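You operate a simulated robot arm through the tools that you are given. There is no shell and no other tool.

The job below is to be done with a simulated robot arm. You get a single attempt, and the scene is never put back.

Task
Put things in order on the top of the long cart. At the end: the white carton (marked "RICE") from the top of the long cart stands where the teal ring stood; the teal ring stands on top of the green herb book (marked "BALCONY HERBS"); the clear dosing glass stands where the white carton stood; the brown tamper stands on top of the grey leveller; the clear plant mister stands where the clear dosing glass stood; whatever was shut is shut again. Leave all else as you found it, and nothing knocked over.

Only the result counts: the job must be done as asked and must still hold three seconds after the hand-in. Knocking over, shifting, dropping, spilling or breaking anything else fails it.

Robot
A 7-joint arm with a two-finger parallel gripper, fixed in place. Base frame: the origin is at the foot of the arm, x ahead of it, y to its left, z up; the work surface is at about z = 90. Readings come in cm, degrees, newtons and seconds.
With the tool pointing down near the work surface it reaches from about 24 to 68 cm from the base axis. Its first joint turns from -66.0 to 66.0 degrees. Payload 2.4 kg.
The tool frame sits at the grasp point between the pads (the TCP): z along the fingers, y along the line on which they close. The tips reach 3 cm beyond it. The gripper opens to 9.4 cm. The fingers are 2.8 cm wide and 1 cm thick; the gripper's body (5 by 9.6 cm) begins 5.5 cm behind the TCP.
Orientation is told as [roll, pitch, yaw] about the base's x, y, z axes, in that order, counted from this pose: with the fingers straight down and closing along the base's y, the tool's x points along the base's -x, its y along +y and its z along -z.

Tools
- The arm moves only by the tool arm_command. Its argument "moves" is a list of rows, each a list of 3 entries, a list of its own where there are three numbers: the shift along the tool's x, y, z in cm, then the turn, a rotation vector about the tool's x, y, z in degrees, then the finger opening in cm, from 0 to 9.4. In form: [[[dx, dy, dz], [ax, ay, az], gripper], ...]. A call has 1 to 20 rows; each row shifts and turns the commanded pose from where the row before left it, along the tool's axes as they then stand. A row lasts 0.2 s, in which the tool goes at most 5 cm and 8.6 degrees; a call with a longer step from one row to the next is refused whole, and so is a gripper value outside its range. A pose out of reach is approached as far as the arm can. The call stops where the force on the tool passes 40 N (or 10 N more than at its start, if that is more) or the arm is blocked; 0.2 s more then pass. Each finger travels about 15.3 cm/s and halts on what it meets, pressing with about 30 N; the grip force reading is that of the motor and also rises with nothing between the fingers. The clock runs only during rows and for 0.2 s after the last one: add rows that do not move to give the fingers time. It gives the time, the measured TCP pose, the force on the tool (base axes), the opening and the grip force at its end, in the units of the frame above (readings bear some noise), with the torque about the TCP (base axes, N m) and any sound that the robot's microphone picked up, and new pictures: "show" is both (left out), scene, wrist or none.
- Cameras (640 x 400 px; columns grow to the right, rows downward): "scene" is fixed at [3.02, 47.81, 144.24]; the picture's right is [-0.68, -0.73, 0.00], its down [-0.43, 0.40, -0.81] and it looks along [0.59, -0.55, -0.58] (base axes); focal length 312 px, centre (320, 200). "wrist" rides on the gripper at [7.6, 1.4, -10.2] in the tool frame; the picture's right is [-0.18, 0.98, 0.00], its down [-0.75, -0.14, -0.64] and it looks along [-0.63, -0.12, 0.77] (tool axes); focal length 243 px, centre (320, 200). There is no depth. A picture from a camera that has moved, and an enlarged one, comes with that camera's place and axes in the base frame and with its lens. The place of the scene camera against the robot may be out by one fixed shift of up to 1.8 cm in any direction.
- zoom(camera, box): a new picture of the part [left, top, right, bottom] of that camera's present view, enlarged. No time passes.
- job_done(): hands the job in; it is judged then, once.

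Nothing tells you positions but the pictures and the camera data. Unless the task says otherwise, let go and move clear before handing in.

The tools are called by a JSON object that holds its "op" and its "data". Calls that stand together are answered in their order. arm_command: Moves the arm, as the interface text tells. Its arguments: {"type":"object","properties":{"moves":{"type":"array","items":{"type":"array"}},"show":{"type":"string","enum":["both","scene","wrist","none"]}},"required":["moves"]} The other tools are called the same way: zoom (camera, box) takes an enlarged picture of a part of a camera's view; job_done () hands the job in.

At the start:

```text
time: 0.0
position: [39.04, 14.55, 118.01]
tcp_rot: [0.0, 0.0, 0.0]
ft_force: [0.3, -0.3, 0.5]
wrist_torque: [0.0, 0.0, 0.02]
width: 9.41
finger_force: 0.0
```

scene: 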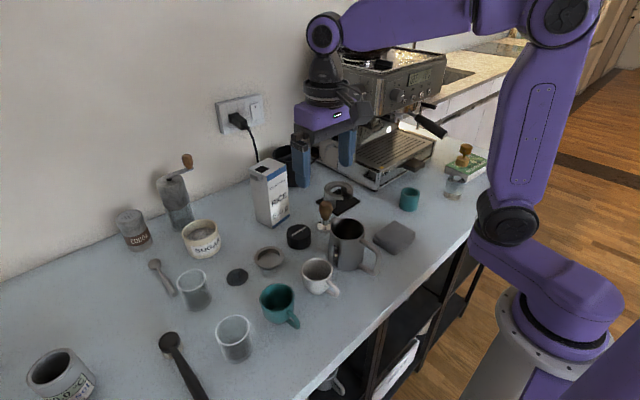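
wrist: 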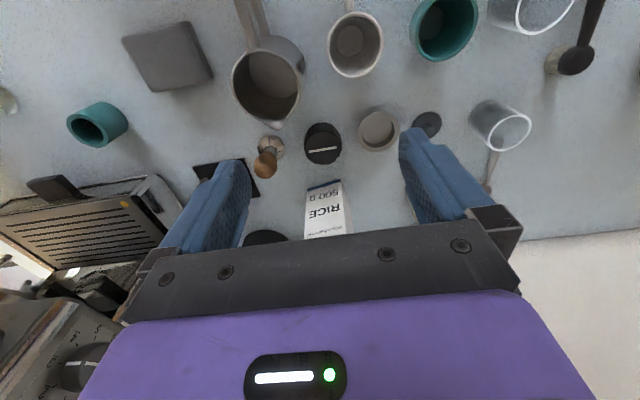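

I see a counter with an espresso machine, the RICE carton, a teal ring, glasses, mugs and a book near the far right end. I'll zoom in on the parts first to identify everything.

{"op": "zoom", "data": {"camera": "scene", "box": [380, 120, 520, 220]}}

{"op": "zoom", "data": {"camera": "scene", "box": [230, 150, 430, 300]}}

{"op": "zoom", "data": {"camera": "scene", "box": [100, 140, 320, 380]}}

{"op": "zoom", "data": {"camera": "wrist", "box": [0, 0, 320, 250]}}

{"op": "zoom", "data": {"camera": "wrist", "box": [320, 0, 640, 250]}}

{"op": "zoom", "data": {"camera": "scene", "box": [0, 300, 240, 400]}}

```text
4.00 times, centred on (450, 170) of scene
camera zoom: at [3.02, 47.81, 144.24], right [-0.68, -0.73, 0.0], down [-0.43, 0.4, -0.81], along [0.59, -0.55, -0.58], focal length 1247 px, centre (-200, 320)
```

zoom: 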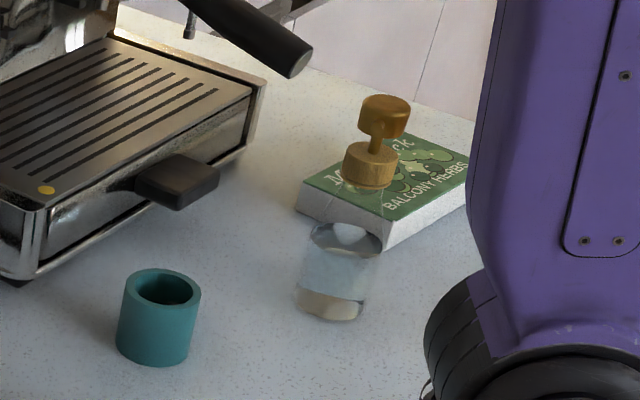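

```text
2.67 times, centred on (330, 225) of scene
camera zoom: at [3.02, 47.81, 144.24], right [-0.68, -0.73, 0.0], down [-0.43, 0.4, -0.81], along [0.59, -0.55, -0.58], focal length 832 px, centre (293, 133)
```

zoom: 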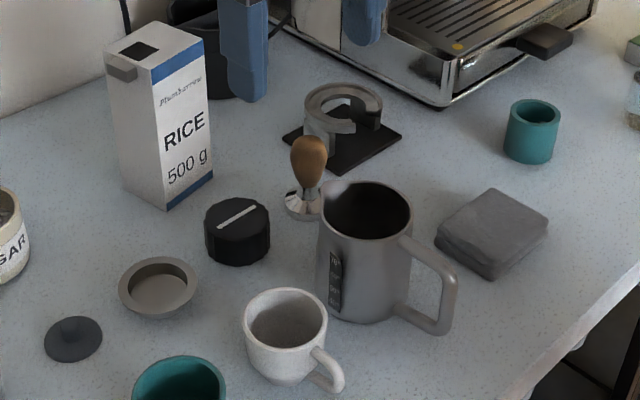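

```text
1.67 times, centred on (210, 260) of scene
camera zoom: at [3.02, 47.81, 144.24], right [-0.68, -0.73, 0.0], down [-0.43, 0.4, -0.81], along [0.59, -0.55, -0.58], focal length 520 px, centre (503, 100)
```

zoom: 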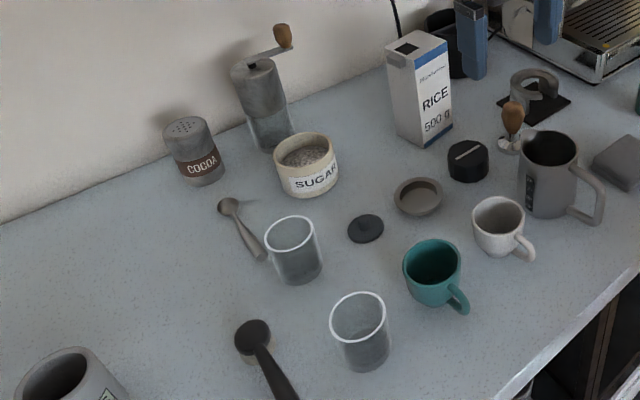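

```text
1.60 times, centred on (160, 125) of wrist
camera zoom: at [31.27, 16.0, 128.31], right [0.18, 0.98, 0.0], down [0.75, -0.14, 0.64], along [0.63, -0.12, -0.77], focal length 388 px, centre (576, 320)
```

zoom: 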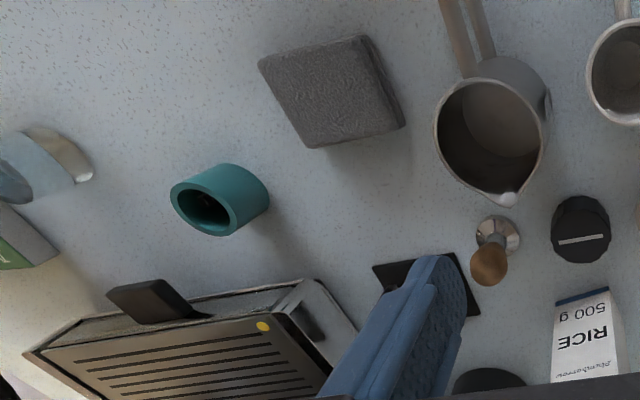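

```text
1.60 times, centred on (480, 125) of wrist
camera zoom: at [31.27, 16.0, 128.31], right [0.18, 0.98, 0.0], down [0.75, -0.14, 0.64], along [0.63, -0.12, -0.77], focal length 388 px, centre (64, 320)
```

zoom: 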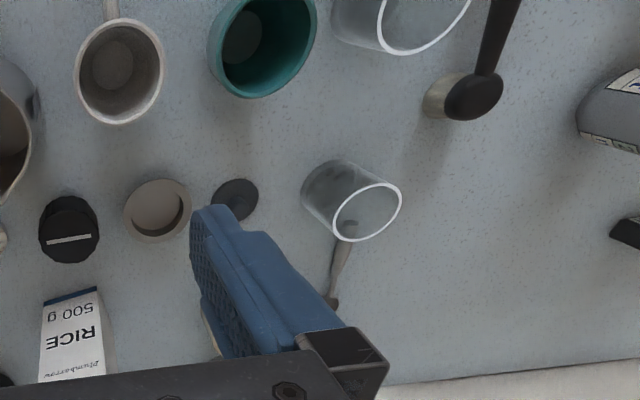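

```text
2.67 times, centred on (120, 350) of scene
camera zoom: at [3.02, 47.81, 144.24], right [-0.68, -0.73, 0.0], down [-0.43, 0.4, -0.81], along [0.59, -0.55, -0.58], focal length 832 px, centre (853, -200)
```

zoom: 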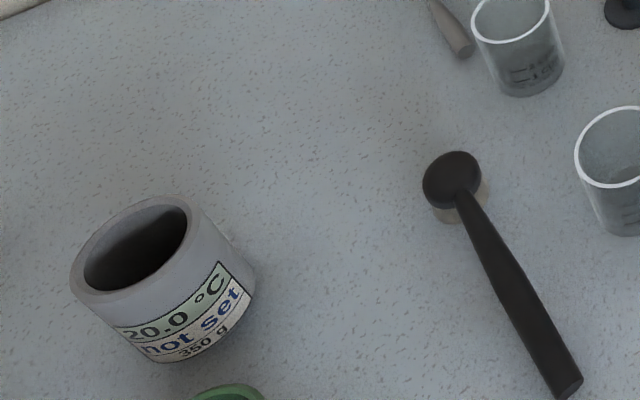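

I see two similar clear glasses, a black puck with a white stripe, a shallow grey dish, a wood-handled tamper, a grey square pad, a grey slotted ring on a black mat, and the mister beside the book. Next I'll back the arm off and look more closely to tell the glasses apart and find the leveller.

{"op": "arm_command", "data": {"moves": [[[4.5, 0, -1], [0, 0, 0], 9.4], [[4.5, 3, 0], [0, 0, 0], 9.4], [[0, 3, 0], [0, 0, 0], 9.4], [[0, 0, 0], [0, 0, 0], 9.4]]}}

{"op": "zoom", "data": {"camera": "wrist", "box": [320, 0, 640, 200]}}

{"op": "zoom", "data": {"camera": "wrist", "box": [100, 50, 420, 250]}}

{"op": "zoom", "data": {"camera": "scene", "box": [160, 250, 280, 370]}}

```text
refused: row 2 steps farther than a row can; nothing moved
```

```text
2.00 times, centred on (480, 100) of wrist
camera zoom: at [31.27, 16.0, 128.31], right [0.18, 0.98, 0.0], down [0.75, -0.14, 0.64], along [0.63, -0.12, -0.77], focal length 485 px, centre (0, 400)
```

zoom: 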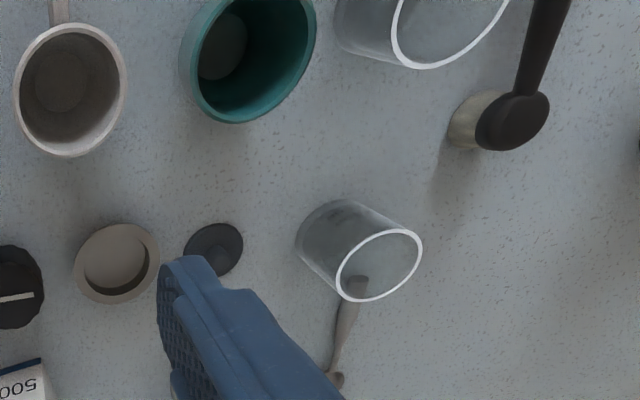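

```text
2.00 times, centred on (260, 150) of wrist
camera zoom: at [31.27, 16.0, 128.31], right [0.18, 0.98, 0.0], down [0.75, -0.14, 0.64], along [0.63, -0.12, -0.77], focal length 485 px, centre (440, 300)
```

zoom: 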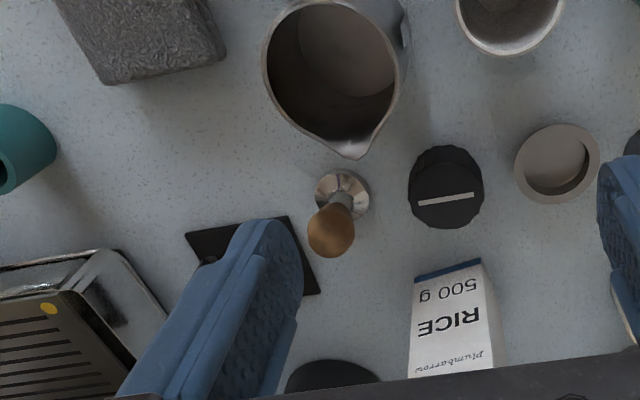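

```text
3.33 times, centred on (220, 310) of scene
camera zoom: at [3.02, 47.81, 144.24], right [-0.68, -0.73, 0.0], down [-0.43, 0.4, -0.81], along [0.59, -0.55, -0.58], focal length 1039 px, centre (653, -167)
```

zoom: 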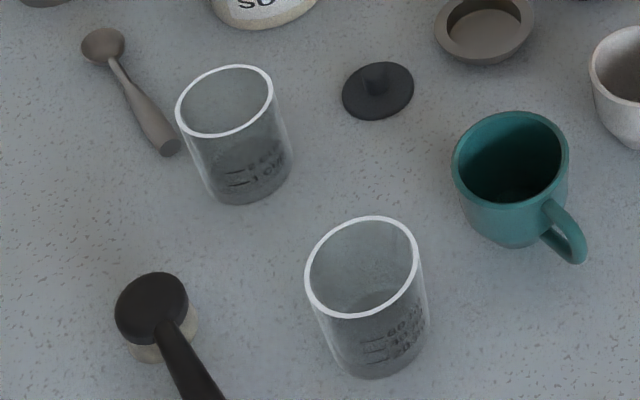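

The glasses both carry markings, so I need closer views of them and of the candidates for the leveller. I'm moving the wrist camera in over that area.

{"op": "arm_command", "data": {"moves": [[[4.5, 0, -1], [0, 0, 0], 9.4], [[4, 2.5, 0], [0, 0, 0], 9.4], [[0, 4, 0], [0, 0, 0], 9.4], [[0, 4, 0], [0, 0, 0], 9.4], [[0, 0, 0], [0, 0, 0], 9.4]]}}

{"op": "zoom", "data": {"camera": "wrist", "box": [250, 50, 450, 200]}}

{"op": "zoom", "data": {"camera": "wrist", "box": [100, 50, 300, 200]}}

{"op": "zoom", "data": {"camera": "scene", "box": [170, 260, 260, 370]}}

{"op": "zoom", "data": {"camera": "scene", "box": [220, 170, 360, 290]}}

```text
time: 1.2
position: [30.34, 25.04, 118.92]
tcp_rot: [0.0, -0.1, -0.1]
ft_force: [0.6, -0.2, -0.3]
wrist_torque: [0.01, -0.01, 0.0]
width: 9.38
finger_force: 0.1
camera wrist: at [22.62, 26.58, 129.23], right [0.19, 0.98, 0.0], down [0.75, -0.14, 0.64], along [0.63, -0.12, -0.77], focal length 243 px, centre (320, 200)
```

scene: 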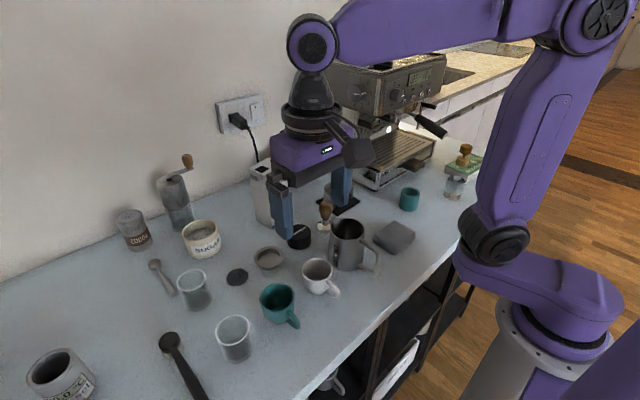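
wrist: 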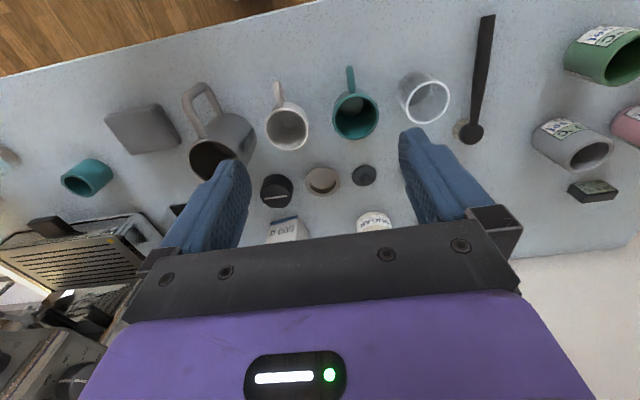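

```text
2.67 times, centred on (350, 125) of wrist
camera zoom: at [22.62, 26.58, 129.23], right [0.19, 0.98, 0.0], down [0.75, -0.14, 0.64], along [0.63, -0.12, -0.77], focal length 647 px, centre (240, 400)
```

zoom: 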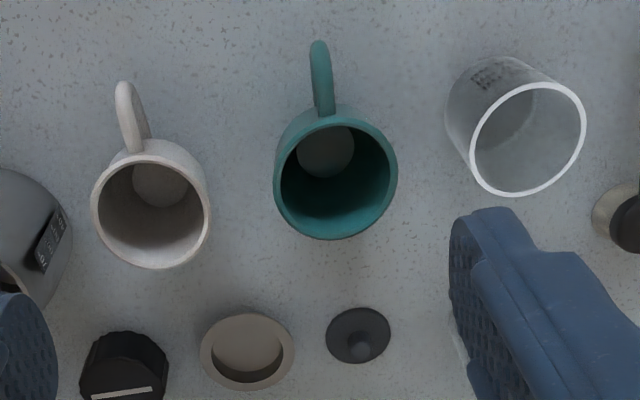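

```text
2.67 times, centred on (200, 125) of wrist
camera zoom: at [22.62, 26.58, 129.23], right [0.19, 0.98, 0.0], down [0.75, -0.14, 0.64], along [0.63, -0.12, -0.77], focal length 647 px, centre (640, 400)
```

zoom: 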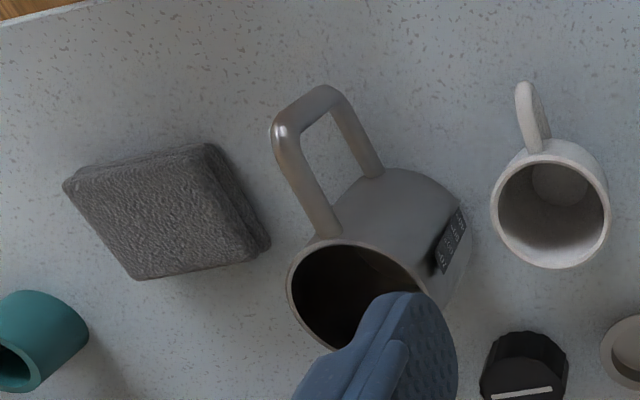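

```text
3.64 times, centred on (215, 315) of scene
camera zoom: at [3.02, 47.81, 144.24], right [-0.68, -0.73, 0.0], down [-0.43, 0.4, -0.81], along [0.59, -0.55, -0.58], focal length 1134 px, centre (702, -218)
```

zoom: 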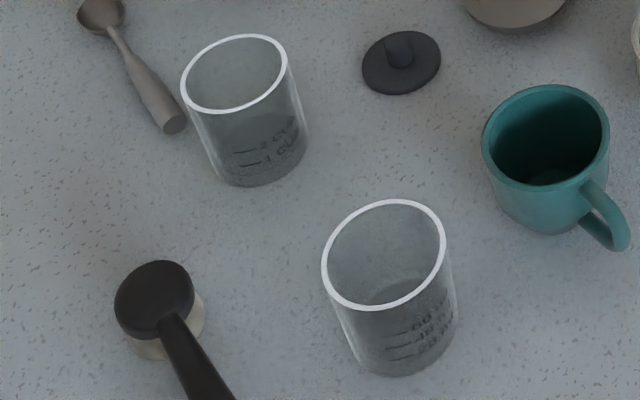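

```text
3.33 times, centred on (290, 230) of scene
camera zoom: at [3.02, 47.81, 144.24], right [-0.68, -0.73, 0.0], down [-0.43, 0.4, -0.81], along [0.59, -0.55, -0.58], focal length 1039 px, centre (420, 100)
```

zoom: 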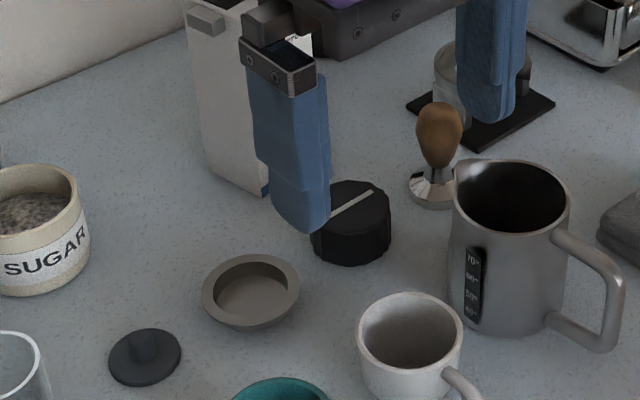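

The farther glass reads "1 CUP / 2 CUPS", so the nearer one may be the dosing glass, but I still need to read its marks. I'll go lower for a close-up of the dish, puck and disc.

{"op": "arm_command", "data": {"moves": [[[-1, -2, 4], [0, 0, 0], 9.4], [[-2, -1, 4], [0, 0, 0], 9.4], [[0, 0, 3], [0, 0, 0], 9.4], [[0, 0, 0], [0, 0, 0], 9.4]], "show": "wrist"}}

{"op": "zoom", "data": {"camera": "wrist", "box": [230, 80, 400, 230]}}

{"op": "zoom", "data": {"camera": "scene", "box": [205, 300, 265, 370]}}

```text
time: 2.2
position: [33.52, 21.91, 108.05]
tcp_rot: [0.0, 0.0, 0.0]
ft_force: [0.1, -0.2, -0.3]
wrist_torque: [0.0, 0.01, 0.01]
width: 9.37
finger_force: 0.1
camera wrist: at [25.69, 23.48, 118.23], right [0.18, 0.98, 0.0], down [0.75, -0.14, 0.64], along [0.63, -0.12, -0.77], focal length 243 px, centre (320, 200)
```

wrist: 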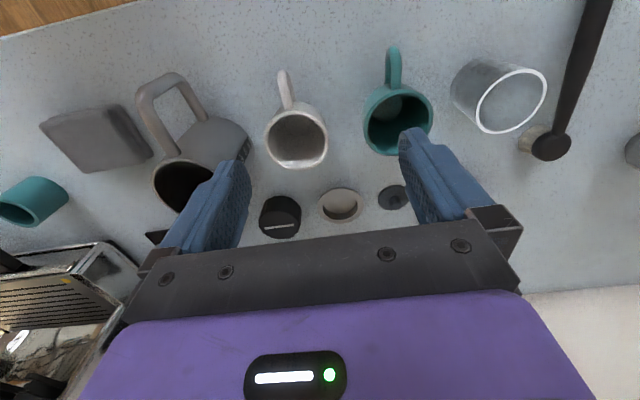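

```text
2.67 times, centred on (315, 155) of wrist
camera zoom: at [25.69, 23.48, 118.23], right [0.18, 0.98, 0.0], down [0.75, -0.14, 0.64], along [0.63, -0.12, -0.77], focal length 647 px, centre (333, 320)
```

zoom: 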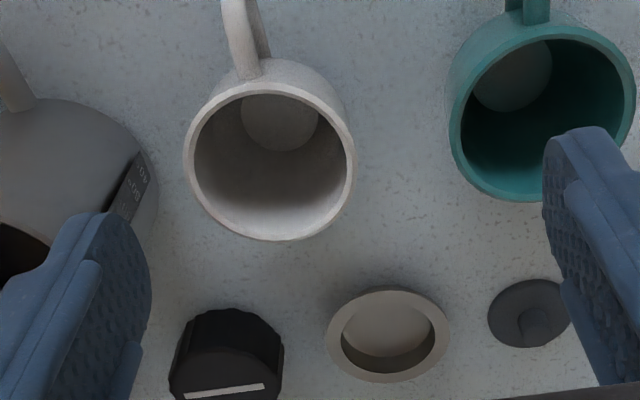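

```text
5.71 times, centred on (235, 335) of scene
camera zoom: at [3.02, 47.81, 144.24], right [-0.68, -0.73, 0.0], down [-0.43, 0.4, -0.81], along [0.59, -0.55, -0.58], focal length 1782 px, centre (806, -571)
```

zoom: 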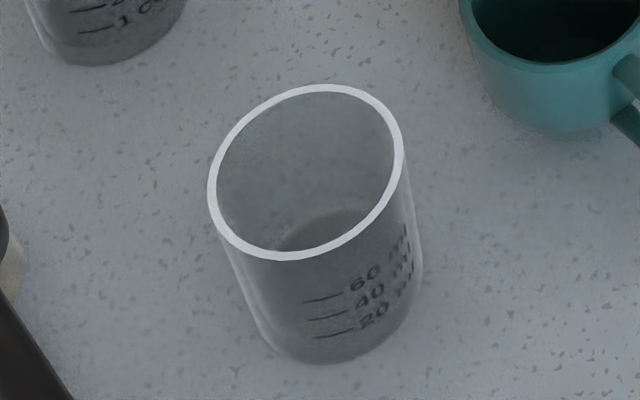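

{"op": "zoom", "data": {"camera": "scene", "box": [165, 260, 225, 320]}}

{"op": "zoom", "data": {"camera": "scene", "box": [310, 170, 370, 230]}}

{"op": "zoom", "data": {"camera": "scene", "box": [340, 330, 440, 400]}}

{"op": "zoom", "data": {"camera": "scene", "box": [400, 130, 520, 220]}}

{"op": "zoom", "data": {"camera": "scene", "box": [215, 220, 325, 300]}}

```text
6.67 times, centred on (195, 290) of scene
camera zoom: at [3.02, 47.81, 144.24], right [-0.68, -0.73, 0.0], down [-0.43, 0.4, -0.81], along [0.59, -0.55, -0.58], focal length 2079 px, centre (1153, -400)
```

zoom: 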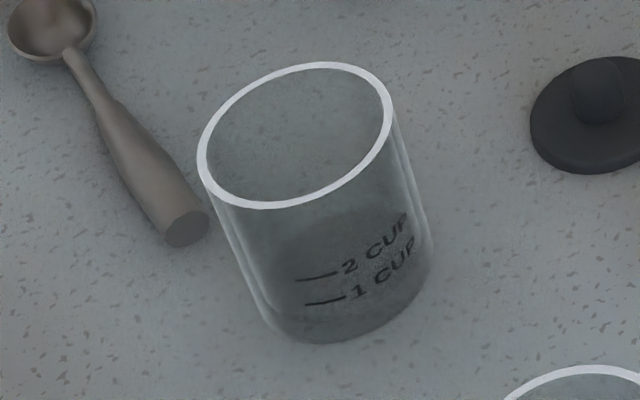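

```text
6.67 times, centred on (340, 200) of scene
camera zoom: at [3.02, 47.81, 144.24], right [-0.68, -0.73, 0.0], down [-0.43, 0.4, -0.81], along [0.59, -0.55, -0.58], focal length 2079 px, centre (187, 200)
```

zoom: 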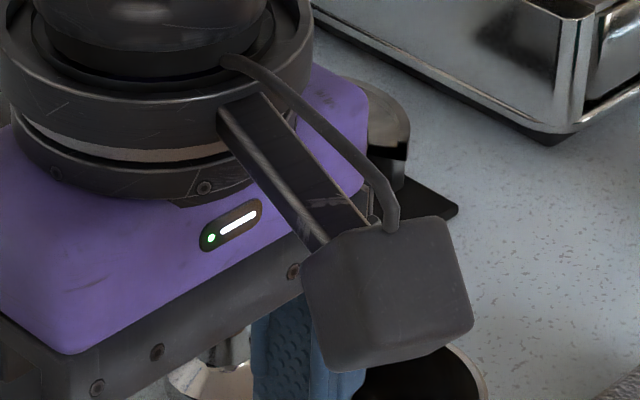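

```text
5.71 times, centred on (390, 365) of scene
camera zoom: at [3.02, 47.81, 144.24], right [-0.68, -0.73, 0.0], down [-0.43, 0.4, -0.81], along [0.59, -0.55, -0.58], focal length 1782 px, centre (-80, -743)
```

zoom: 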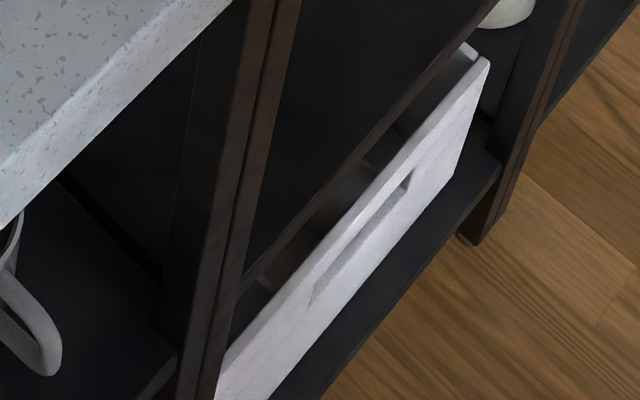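

```text
4.44 times, centred on (460, 175) of scene
camera zoom: at [3.02, 47.81, 144.24], right [-0.68, -0.73, 0.0], down [-0.43, 0.4, -0.81], along [0.59, -0.55, -0.58], focal length 1386 px, centre (-302, 311)
```

zoom: 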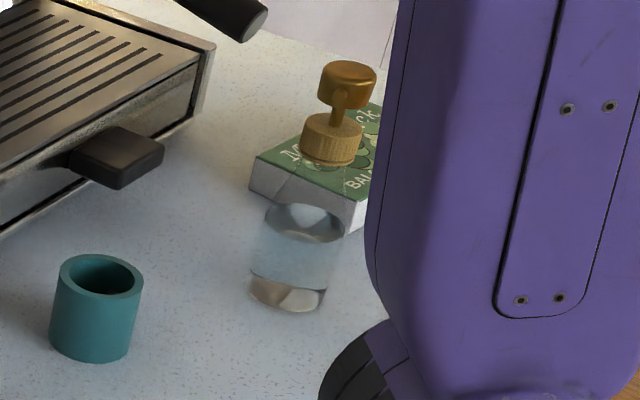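

```text
5.00 times, centred on (270, 260) of scene
camera zoom: at [3.02, 47.81, 144.24], right [-0.68, -0.73, 0.0], down [-0.43, 0.4, -0.81], along [0.59, -0.55, -0.58], focal length 1559 px, centre (570, -100)
```

zoom: 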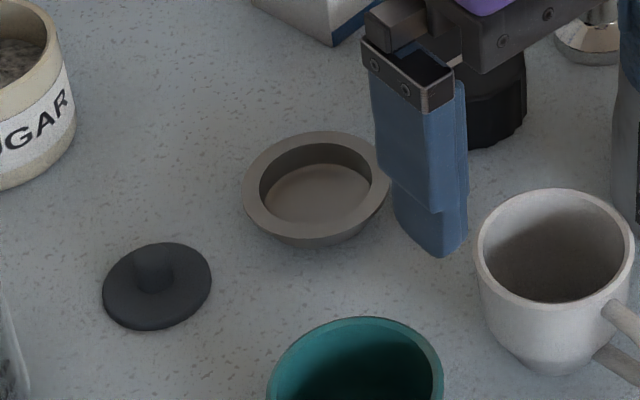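

Both glasses have graduations, "1 CUP / 2 CUP" on the far one and "20/40/60 ml" on the near one. Before deciding which is the dosing glass, I'll survey the left and right ends of the cart for other candidates.

{"op": "arm_command", "data": {"moves": [[[0, 2, -4.5], [0, 0, 0], 9.4], [[0, 2, -4.5], [0, 0, 0], 9.4], [[0, 4.9, 0], [0, 0, 5], 9.4], [[0, 4.9, 0], [0, 0, 5], 9.4], [[0, 4.9, 0], [0, 0, 5], 9.4], [[0, 4.9, 0], [0, 0, 0], 9.4], [[0, 0, 0], [0, 0, 0], 9.4]]}}

{"op": "zoom", "data": {"camera": "wrist", "box": [320, 0, 640, 200]}}

{"op": "zoom", "data": {"camera": "wrist", "box": [0, 0, 320, 200]}}

```text
time: 3.8
position: [35.96, 45.56, 117.13]
tcp_rot: [0.0, 0.1, -15.1]
ft_force: [-0.5, 0.0, -0.2]
wrist_torque: [0.01, 0.01, 0.01]
width: 9.4
finger_force: 0.2
camera wrist: at [28.9, 48.87, 127.41], right [0.43, 0.9, 0.0], down [0.69, -0.33, 0.64], along [0.58, -0.28, -0.77], focal length 243 px, centre (320, 200)
```

scene: 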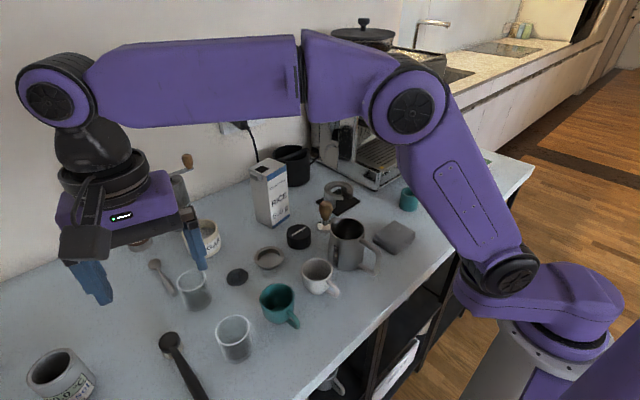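
wrist: 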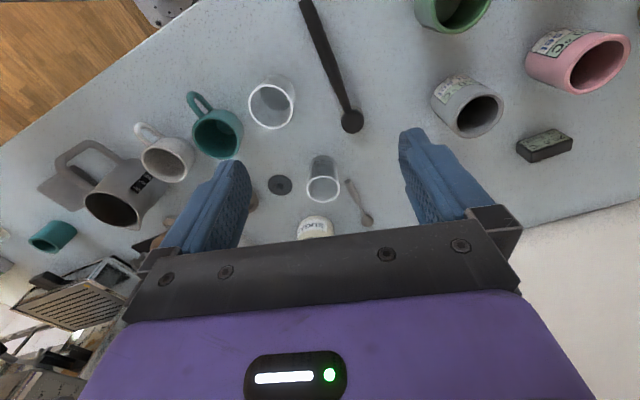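

```text
2.00 times, centred on (480, 100) of wrist
camera zoom: at [28.9, 48.87, 127.41], right [0.43, 0.9, 0.0], down [0.69, -0.33, 0.64], along [0.58, -0.28, -0.77], focal length 485 px, centre (0, 400)
```

zoom: 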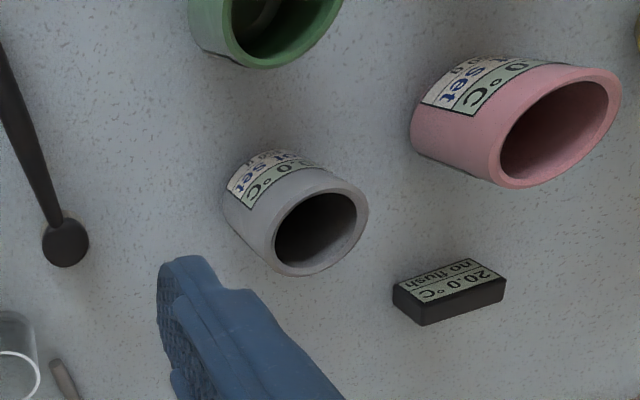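

```text
2.00 times, centred on (160, 100) of wrist
camera zoom: at [28.9, 48.87, 127.41], right [0.43, 0.9, 0.0], down [0.69, -0.33, 0.64], along [0.58, -0.28, -0.77], focal length 485 px, centre (640, 400)
```

zoom: 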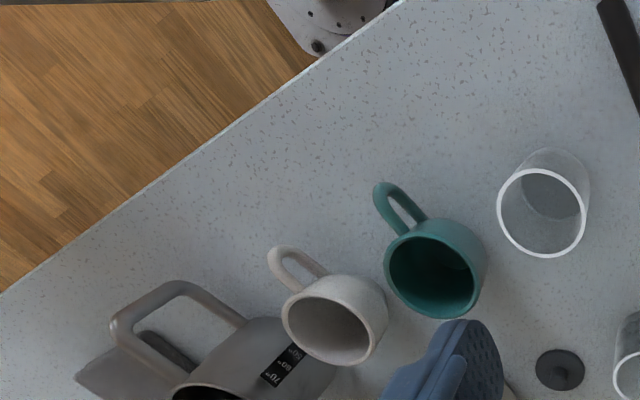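

The left area holds labelled pots and a display block. I'll turn the camera further left, then check the right end.

{"op": "arm_command", "data": {"moves": [[[0, 0, -1], [0, 0, -8], 9.4], [[0, 0, -1], [0, 0, -8], 9.4], [[0, 0, -1], [0, 0, -8], 9.4], [[0, 0, -1], [0, 0, -8], 9.4], [[0, 0, -1], [0, 0, -8], 9.4], [[0, 0, -1], [0, 0, -8], 9.4], [[0, 0, 0], [0, 0, -8], 9.4], [[0, 0, 0], [0, 0, 0], 9.4]], "show": "wrist"}}

{"op": "zoom", "data": {"camera": "wrist", "box": [0, 0, 640, 240]}}

```text
time: 5.6
position: [36.13, 45.32, 123.03]
tcp_rot: [-0.1, 0.1, 41.1]
ft_force: [0.5, 1.3, 0.1]
wrist_torque: [0.01, 0.0, 0.0]
width: 9.42
finger_force: 0.1
camera wrist: at [29.24, 41.49, 133.32], right [-0.51, 0.86, 0.0], down [0.66, 0.39, 0.64], along [0.55, 0.33, -0.77], focal length 243 px, centre (320, 200)
```

wrist: 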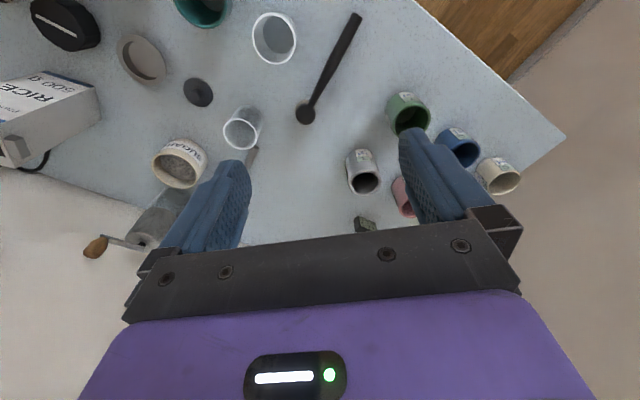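

```text
1.00 times, centred on (320, 120) of wrist (not enlarged: the box is as wide or as high as the picture)
camera zoom: at [29.24, 41.49, 133.32], right [-0.51, 0.86, 0.0], down [0.66, 0.39, 0.64], along [0.55, 0.33, -0.77], focal length 243 px, centre (320, 280)
```

zoom: 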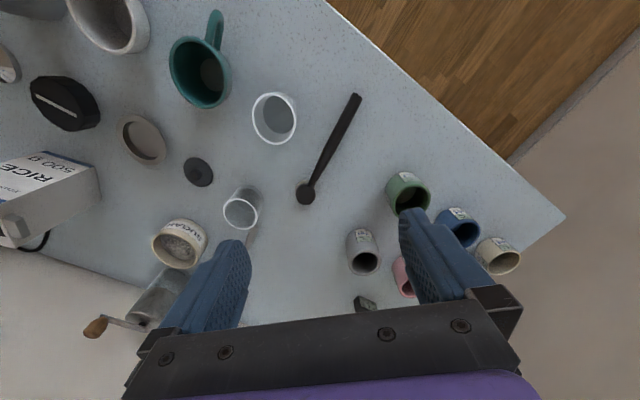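

Nothing else glass-like sits at the left end. Now I'll swing to the right end to see the book, mister and teal ring.

{"op": "arm_command", "data": {"moves": [[[0, 0, 0], [0, 0, 8.2], 9.4], [[0, 0, 0], [0, 0, 8.2], 9.4], [[0, 0, 0], [0, 0, 8.2], 9.4], [[0, 0, 0], [0, 0, 8.2], 9.4], [[0, 0, 0], [0, 0, 8.2], 9.4], [[0.5, -4.9, 0], [0, 0, 0], 9.4], [[0.5, -4.9, 0], [0, 0, 0], 9.4], [[0.5, -4.9, 0], [0, 0, 0], 9.4], [[0.5, -4.9, 0], [0, 0, 0], 9.4], [[0.5, -4.9, 0], [0, 0, 0], 9.4], [[0, -4.9, 0], [0, 0, 0], 9.4], [[0, -4.9, 0], [0, 0, 0], 9.4], [[0, -4.9, 0], [0, 0, 0], 9.4], [[0, -4.9, 0], [0, 0, 0], 9.4], [[0, -4.9, 0], [0, 0, 0], 9.4], [[0, -4.9, 0], [0, 0, 0], 9.4], [[0, 0, 0], [0, 0, 8], 9.4], [[0, 0, 0], [0, 0, 8], 9.4], [[0, 0, 0], [0, 0, 8], 9.4], [[0, 0, 0], [0, 0, 0], 9.4]]}}

{"op": "zoom", "data": {"camera": "wrist", "box": [0, 0, 320, 200]}}

{"op": "zoom", "data": {"camera": "wrist", "box": [320, 0, 640, 200]}}

```text
time: 9.8
position: [33.63, -8.55, 122.86]
tcp_rot: [0.0, 0.0, -24.1]
ft_force: [-0.3, 0.0, 0.1]
wrist_torque: [0.01, -0.05, -0.01]
width: 9.41
finger_force: 0.1
camera wrist: at [27.1, -4.06, 133.28], right [0.57, 0.82, 0.0], down [0.63, -0.44, 0.64], along [0.53, -0.37, -0.77], focal length 243 px, centre (320, 200)
```

scene: 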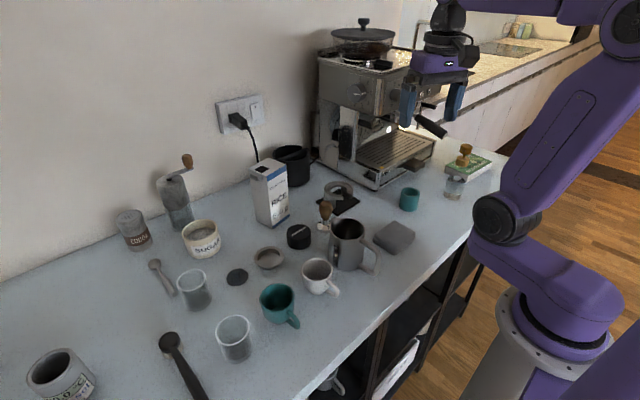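
wrist: 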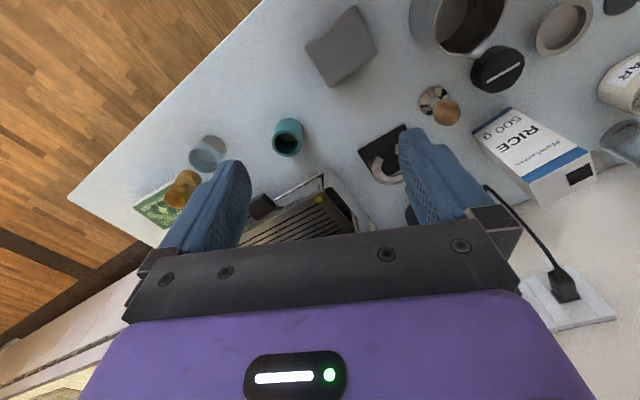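

```text
2.00 times, centred on (160, 100) of wrist
camera zoom: at [27.1, -4.06, 133.28], right [0.57, 0.82, 0.0], down [0.63, -0.44, 0.64], along [0.53, -0.37, -0.77], focal length 485 px, centre (640, 400)
```

zoom: 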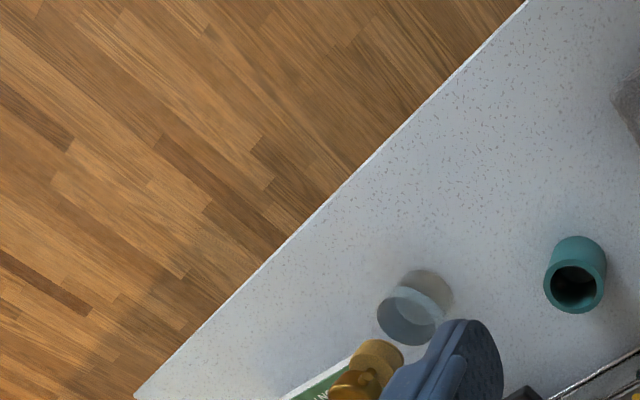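

```text
2.00 times, centred on (480, 100) of wrist
camera zoom: at [27.1, -4.06, 133.28], right [0.57, 0.82, 0.0], down [0.63, -0.44, 0.64], along [0.53, -0.37, -0.77], focal length 485 px, centre (0, 400)
```

zoom: 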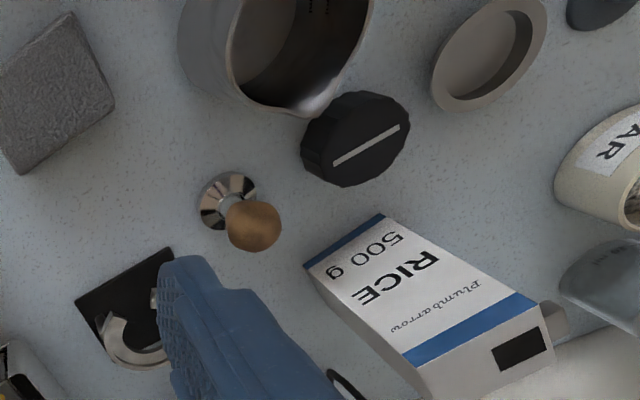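

The right end shows the mister beside the book and the teal ring. I'll zoom tightly on the puck, dish and tamper now that the arm is out of the way.

{"op": "zoom", "data": {"camera": "scene", "box": [280, 215, 320, 255]}}

{"op": "zoom", "data": {"camera": "scene", "box": [315, 175, 365, 235]}}

{"op": "zoom", "data": {"camera": "scene", "box": [248, 240, 292, 280]}}

{"op": "zoom", "data": {"camera": "scene", "box": [260, 140, 320, 200]}}

{"op": "zoom", "data": {"camera": "scene", "box": [430, 135, 510, 205]}}

{"op": "zoom", "data": {"camera": "scene", "box": [240, 150, 310, 235]}}

```text
10.00 times, centred on (300, 235) of scene
camera zoom: at [3.02, 47.81, 144.24], right [-0.68, -0.73, 0.0], down [-0.43, 0.4, -0.81], along [0.59, -0.55, -0.58], focal length 3118 px, centre (520, -150)
```

zoom: 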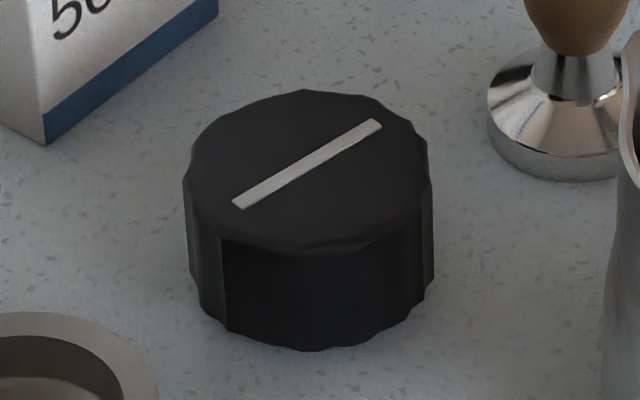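

```text
6.67 times, centred on (340, 205) of scene
camera zoom: at [3.02, 47.81, 144.24], right [-0.68, -0.73, 0.0], down [-0.43, 0.4, -0.81], along [0.59, -0.55, -0.58], focal length 2079 px, centre (187, 167)
```

zoom: 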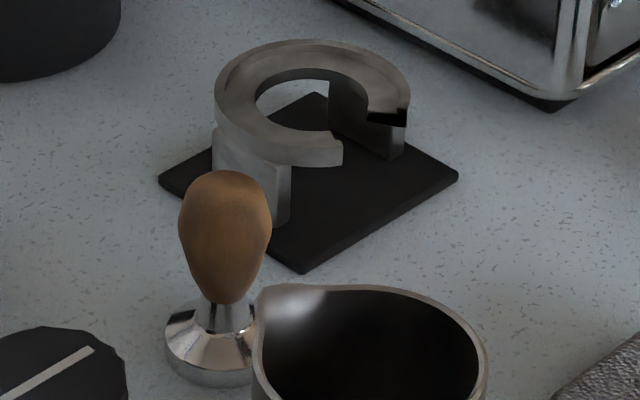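

```text
10.00 times, centred on (270, 260) of scene
camera zoom: at [3.02, 47.81, 144.24], right [-0.68, -0.73, 0.0], down [-0.43, 0.4, -0.81], along [0.59, -0.55, -0.58], focal length 3118 px, centre (820, -400)
```

zoom: 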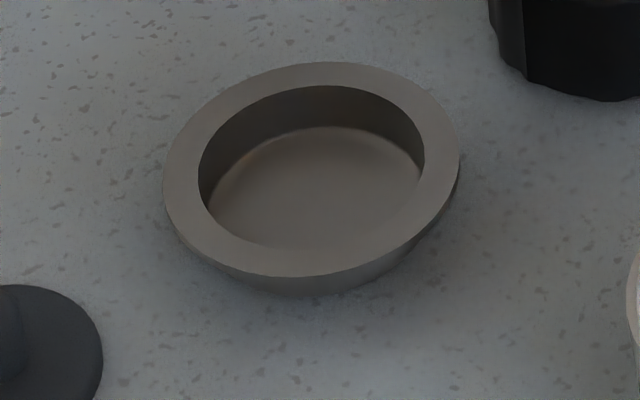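

```text
6.67 times, centred on (290, 170) of scene
camera zoom: at [3.02, 47.81, 144.24], right [-0.68, -0.73, 0.0], down [-0.43, 0.4, -0.81], along [0.59, -0.55, -0.58], focal length 2079 px, centre (520, 400)
```

zoom: 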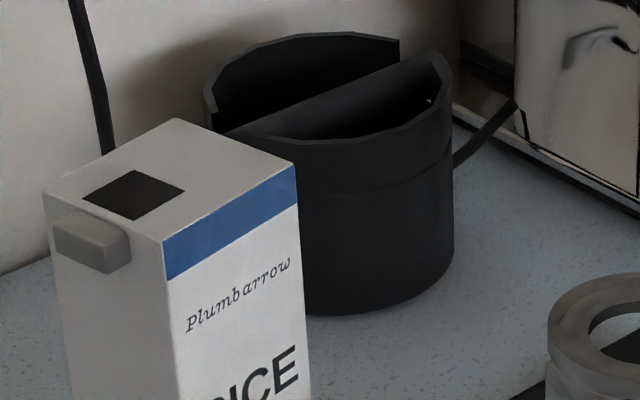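

```text
5.71 times, centred on (470, 170) of scene
camera zoom: at [3.02, 47.81, 144.24], right [-0.68, -0.73, 0.0], down [-0.43, 0.4, -0.81], along [0.59, -0.55, -0.58], focal length 1782 px, centre (-537, 371)
```

zoom: 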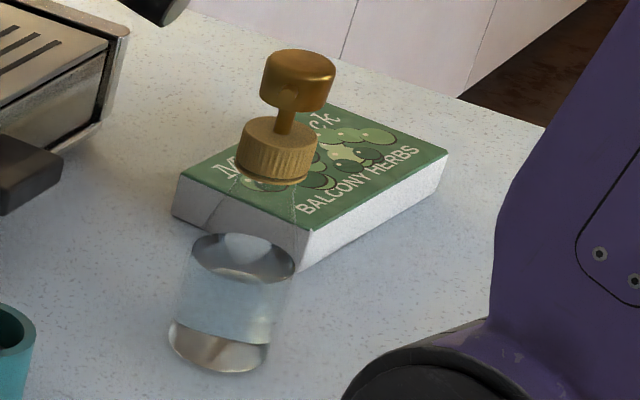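

```text
4.71 times, centred on (275, 192) of scene
camera zoom: at [3.02, 47.81, 144.24], right [-0.68, -0.73, 0.0], down [-0.43, 0.4, -0.81], along [0.59, -0.55, -0.58], focal length 1467 px, centre (532, 235)
```

zoom: 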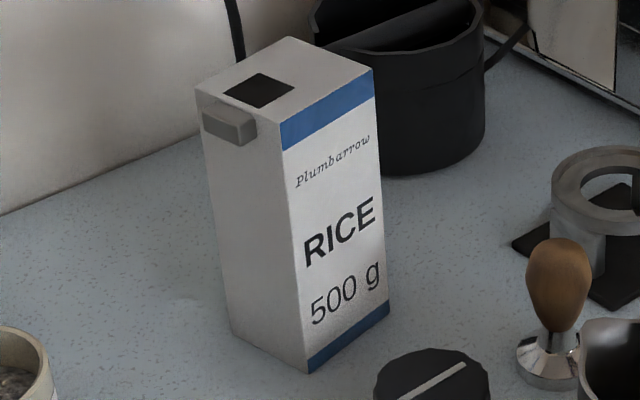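

I take the fluted dark puck with the inlaid bar at about (48, 13.5) to be the leveller. The "1 CUP / 2 CUP" glass by the scoop and grinder looks like the dosing glass, and the ml one looks like a shot glass. The teal ring is near (39.5, -19.3), so I'm going to hover over it first.

{"op": "arm_command", "data": {"moves": [[[-2.45, -1.85, 3.2], [0, 0, 0], 9.4], [[-2.45, -1.85, 3.2], [0, 0, 0], 9.4], [[-2.45, -1.85, 3.2], [0, 0, 0], 9.4], [[-2.45, -1.85, 3.2], [0, 0, 0], 9.4], [[0, 0, 0], [0, 0, 0], 9.4]]}}

{"op": "zoom", "data": {"camera": "wrist", "box": [0, 0, 400, 240]}}

```text
time: 11.0
position: [39.58, -19.15, 109.96]
tcp_rot: [0.1, -0.1, -23.9]
ft_force: [0.5, -0.1, 1.1]
wrist_torque: [0.0, 0.0, -0.01]
width: 9.43
finger_force: 0.0
camera wrist: at [32.98, -14.78, 120.36], right [0.57, 0.82, 0.0], down [0.63, -0.44, 0.64], along [0.53, -0.37, -0.77], focal length 243 px, centre (320, 200)
```

scene: 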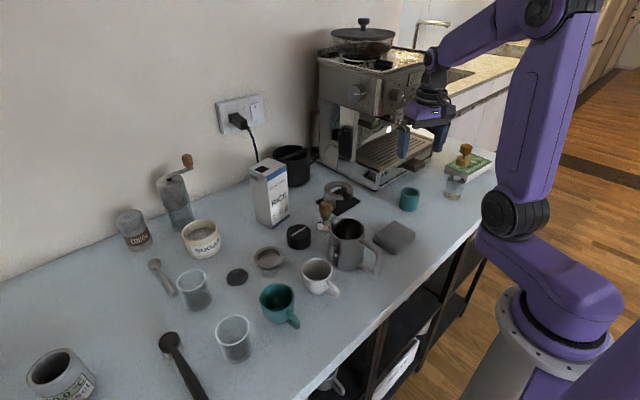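
wrist: 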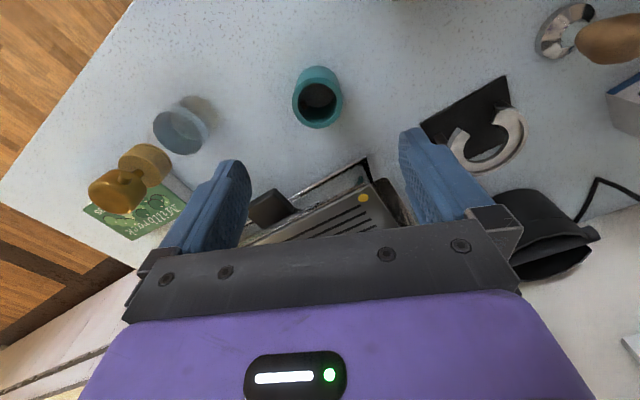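

```text
1.60 times, centred on (200, 120) of wrist
camera zoom: at [32.98, -14.78, 120.36], right [0.57, 0.82, 0.0], down [0.63, -0.44, 0.64], along [0.53, -0.37, -0.77], focal length 388 px, centre (512, 328)
```

zoom: 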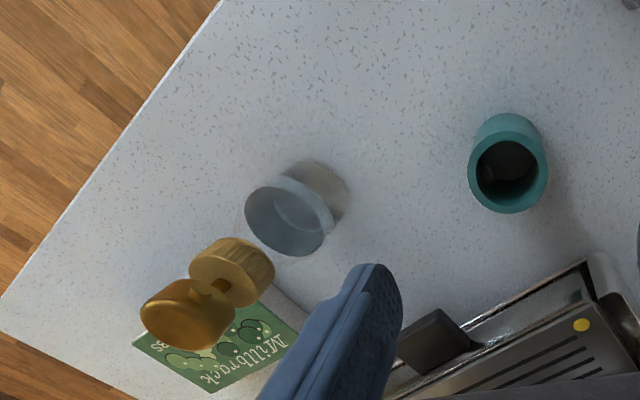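

The ring is centred under the gripper. I'm descending to grasp it.

{"op": "arm_command", "data": {"moves": [[[0, -0.2, 4], [0, 0, 0], 9.4], [[0, 0, 4], [0, 0, 0], 9.4], [[0, 0, 4], [0, 0, 0], 9.4], [[0, 0, 3.5], [0, 0, 0], 9.4], [[0, 0, 0], [0, 0, 0], 9.4]]}}

```text
time: 12.2
position: [39.31, -19.54, 94.54]
tcp_rot: [0.0, 0.0, -24.0]
ft_force: [0.0, -0.6, 0.1]
wrist_torque: [0.0, 0.02, 0.0]
width: 9.38
finger_force: 0.1
camera wrist: at [32.85, -14.99, 104.89], right [0.57, 0.82, 0.0], down [0.63, -0.44, 0.64], along [0.53, -0.36, -0.77], focal length 243 px, centre (320, 200)
```

scene: 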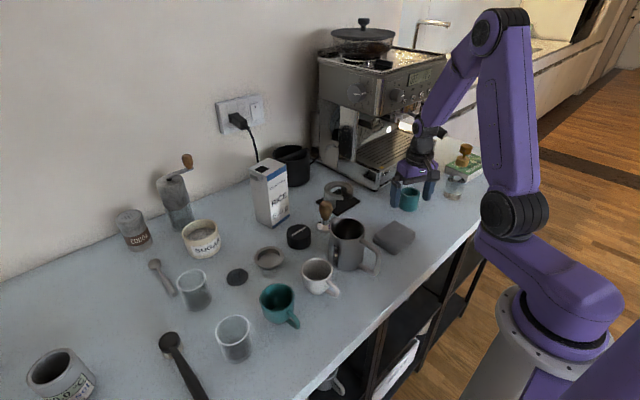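
wrist: 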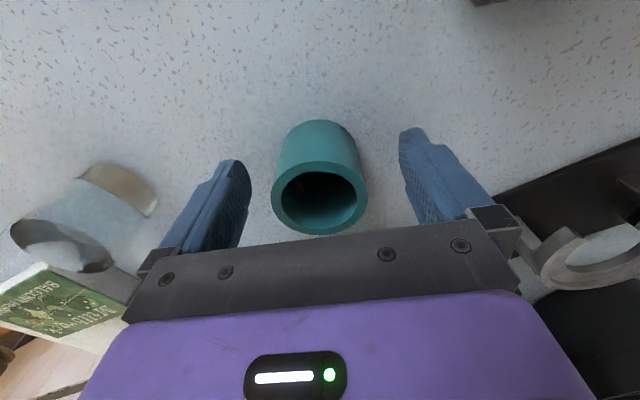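

{"op": "arm_command", "data": {"moves": [[[0, 0, 0.7], [0, 0, 0], 9.4], [[0, 0, 0], [0, 0, 0], 5.5], [[0, 0, 0], [0, 0, 0], 3.5], [[0, 0, 0], [0, 0, 0], 3.5]], "show": "wrist"}}

```text
time: 13.2
position: [39.32, -19.44, 93.96]
tcp_rot: [0.0, 0.0, -24.0]
ft_force: [0.2, -0.4, -1.0]
wrist_torque: [0.01, 0.0, -0.01]
width: 5.44
finger_force: 29.9
camera wrist: at [32.88, -14.99, 104.25], right [0.57, 0.82, 0.0], down [0.63, -0.44, 0.64], along [0.53, -0.36, -0.77], focal length 243 px, centre (320, 200)
```

wrist: 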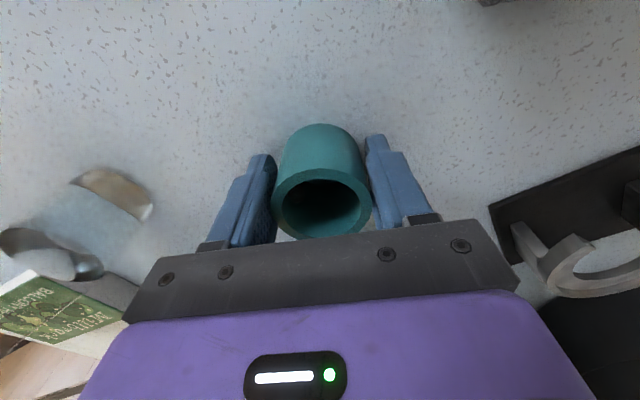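

Ring gripped at (39.3, -19.4). I'm lifting and moving for a view of the book and the portafilter handle.

{"op": "arm_command", "data": {"moves": [[[0, 0, -4.5], [0, 0, 0], 3.5], [[0, 0, -4.5], [0, 0, 0], 3.5], [[0, 0, -4.5], [0, 0, 0], 3.5], [[0, 0, -4.5], [0, 0, 0], 3.5], [[0, 0, -4.5], [0, 0, 0], 3.5], [[0, 0, 0], [0, 0, 0], 3.5]]}}

{"op": "zoom", "data": {"camera": "scene", "box": [390, 90, 510, 210]}}

{"op": "zoom", "data": {"camera": "wrist", "box": [0, 80, 320, 300]}}

```text
time: 14.6
position: [39.39, -19.36, 116.54]
tcp_rot: [0.0, 0.0, -24.0]
ft_force: [-0.4, 0.4, 0.2]
wrist_torque: [0.0, 0.02, 0.01]
width: 5.4
finger_force: 30.1
camera wrist: at [32.96, -14.91, 126.84], right [0.57, 0.82, 0.0], down [0.63, -0.44, 0.64], along [0.53, -0.36, -0.77], focal length 243 px, centre (320, 200)
```

scene: 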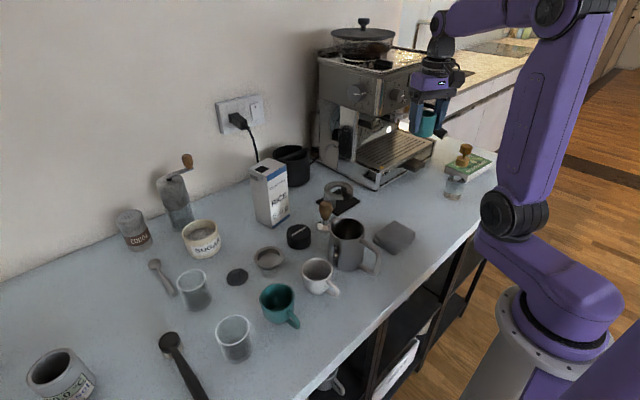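
wrist: 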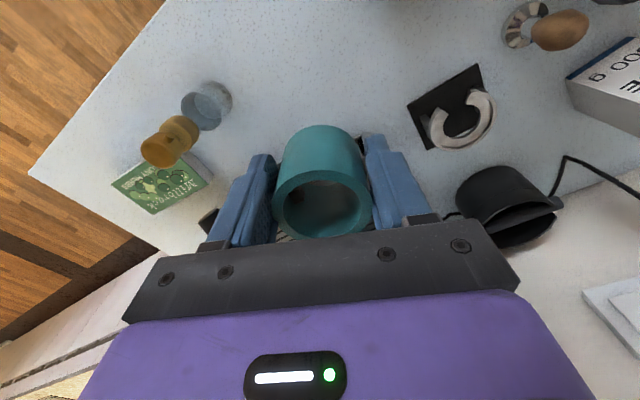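

```text
3.33 times, centred on (450, 150) of scene
camera zoom: at [3.02, 47.81, 144.24], right [-0.68, -0.73, 0.0], down [-0.43, 0.4, -0.81], along [0.59, -0.55, -0.58], focal length 1039 px, centre (-113, 367)
```

zoom: 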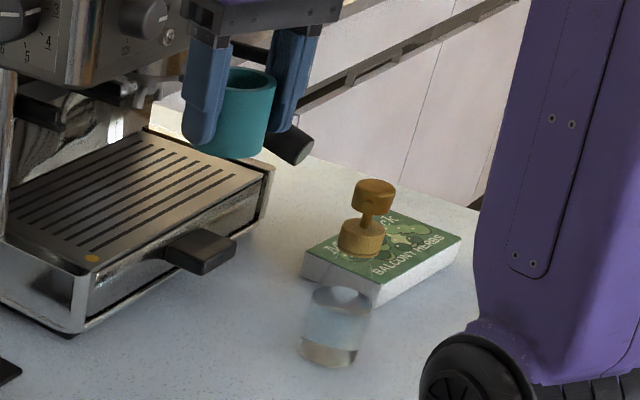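

```text
1.82 times, centred on (160, 190) of wrist
camera zoom: at [32.96, -14.91, 126.84], right [0.57, 0.82, 0.0], down [0.63, -0.44, 0.64], along [0.53, -0.36, -0.77], focal length 441 px, centre (611, 218)
```

zoom: 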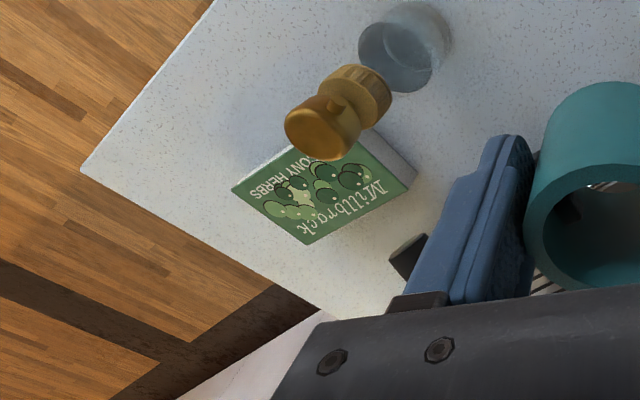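

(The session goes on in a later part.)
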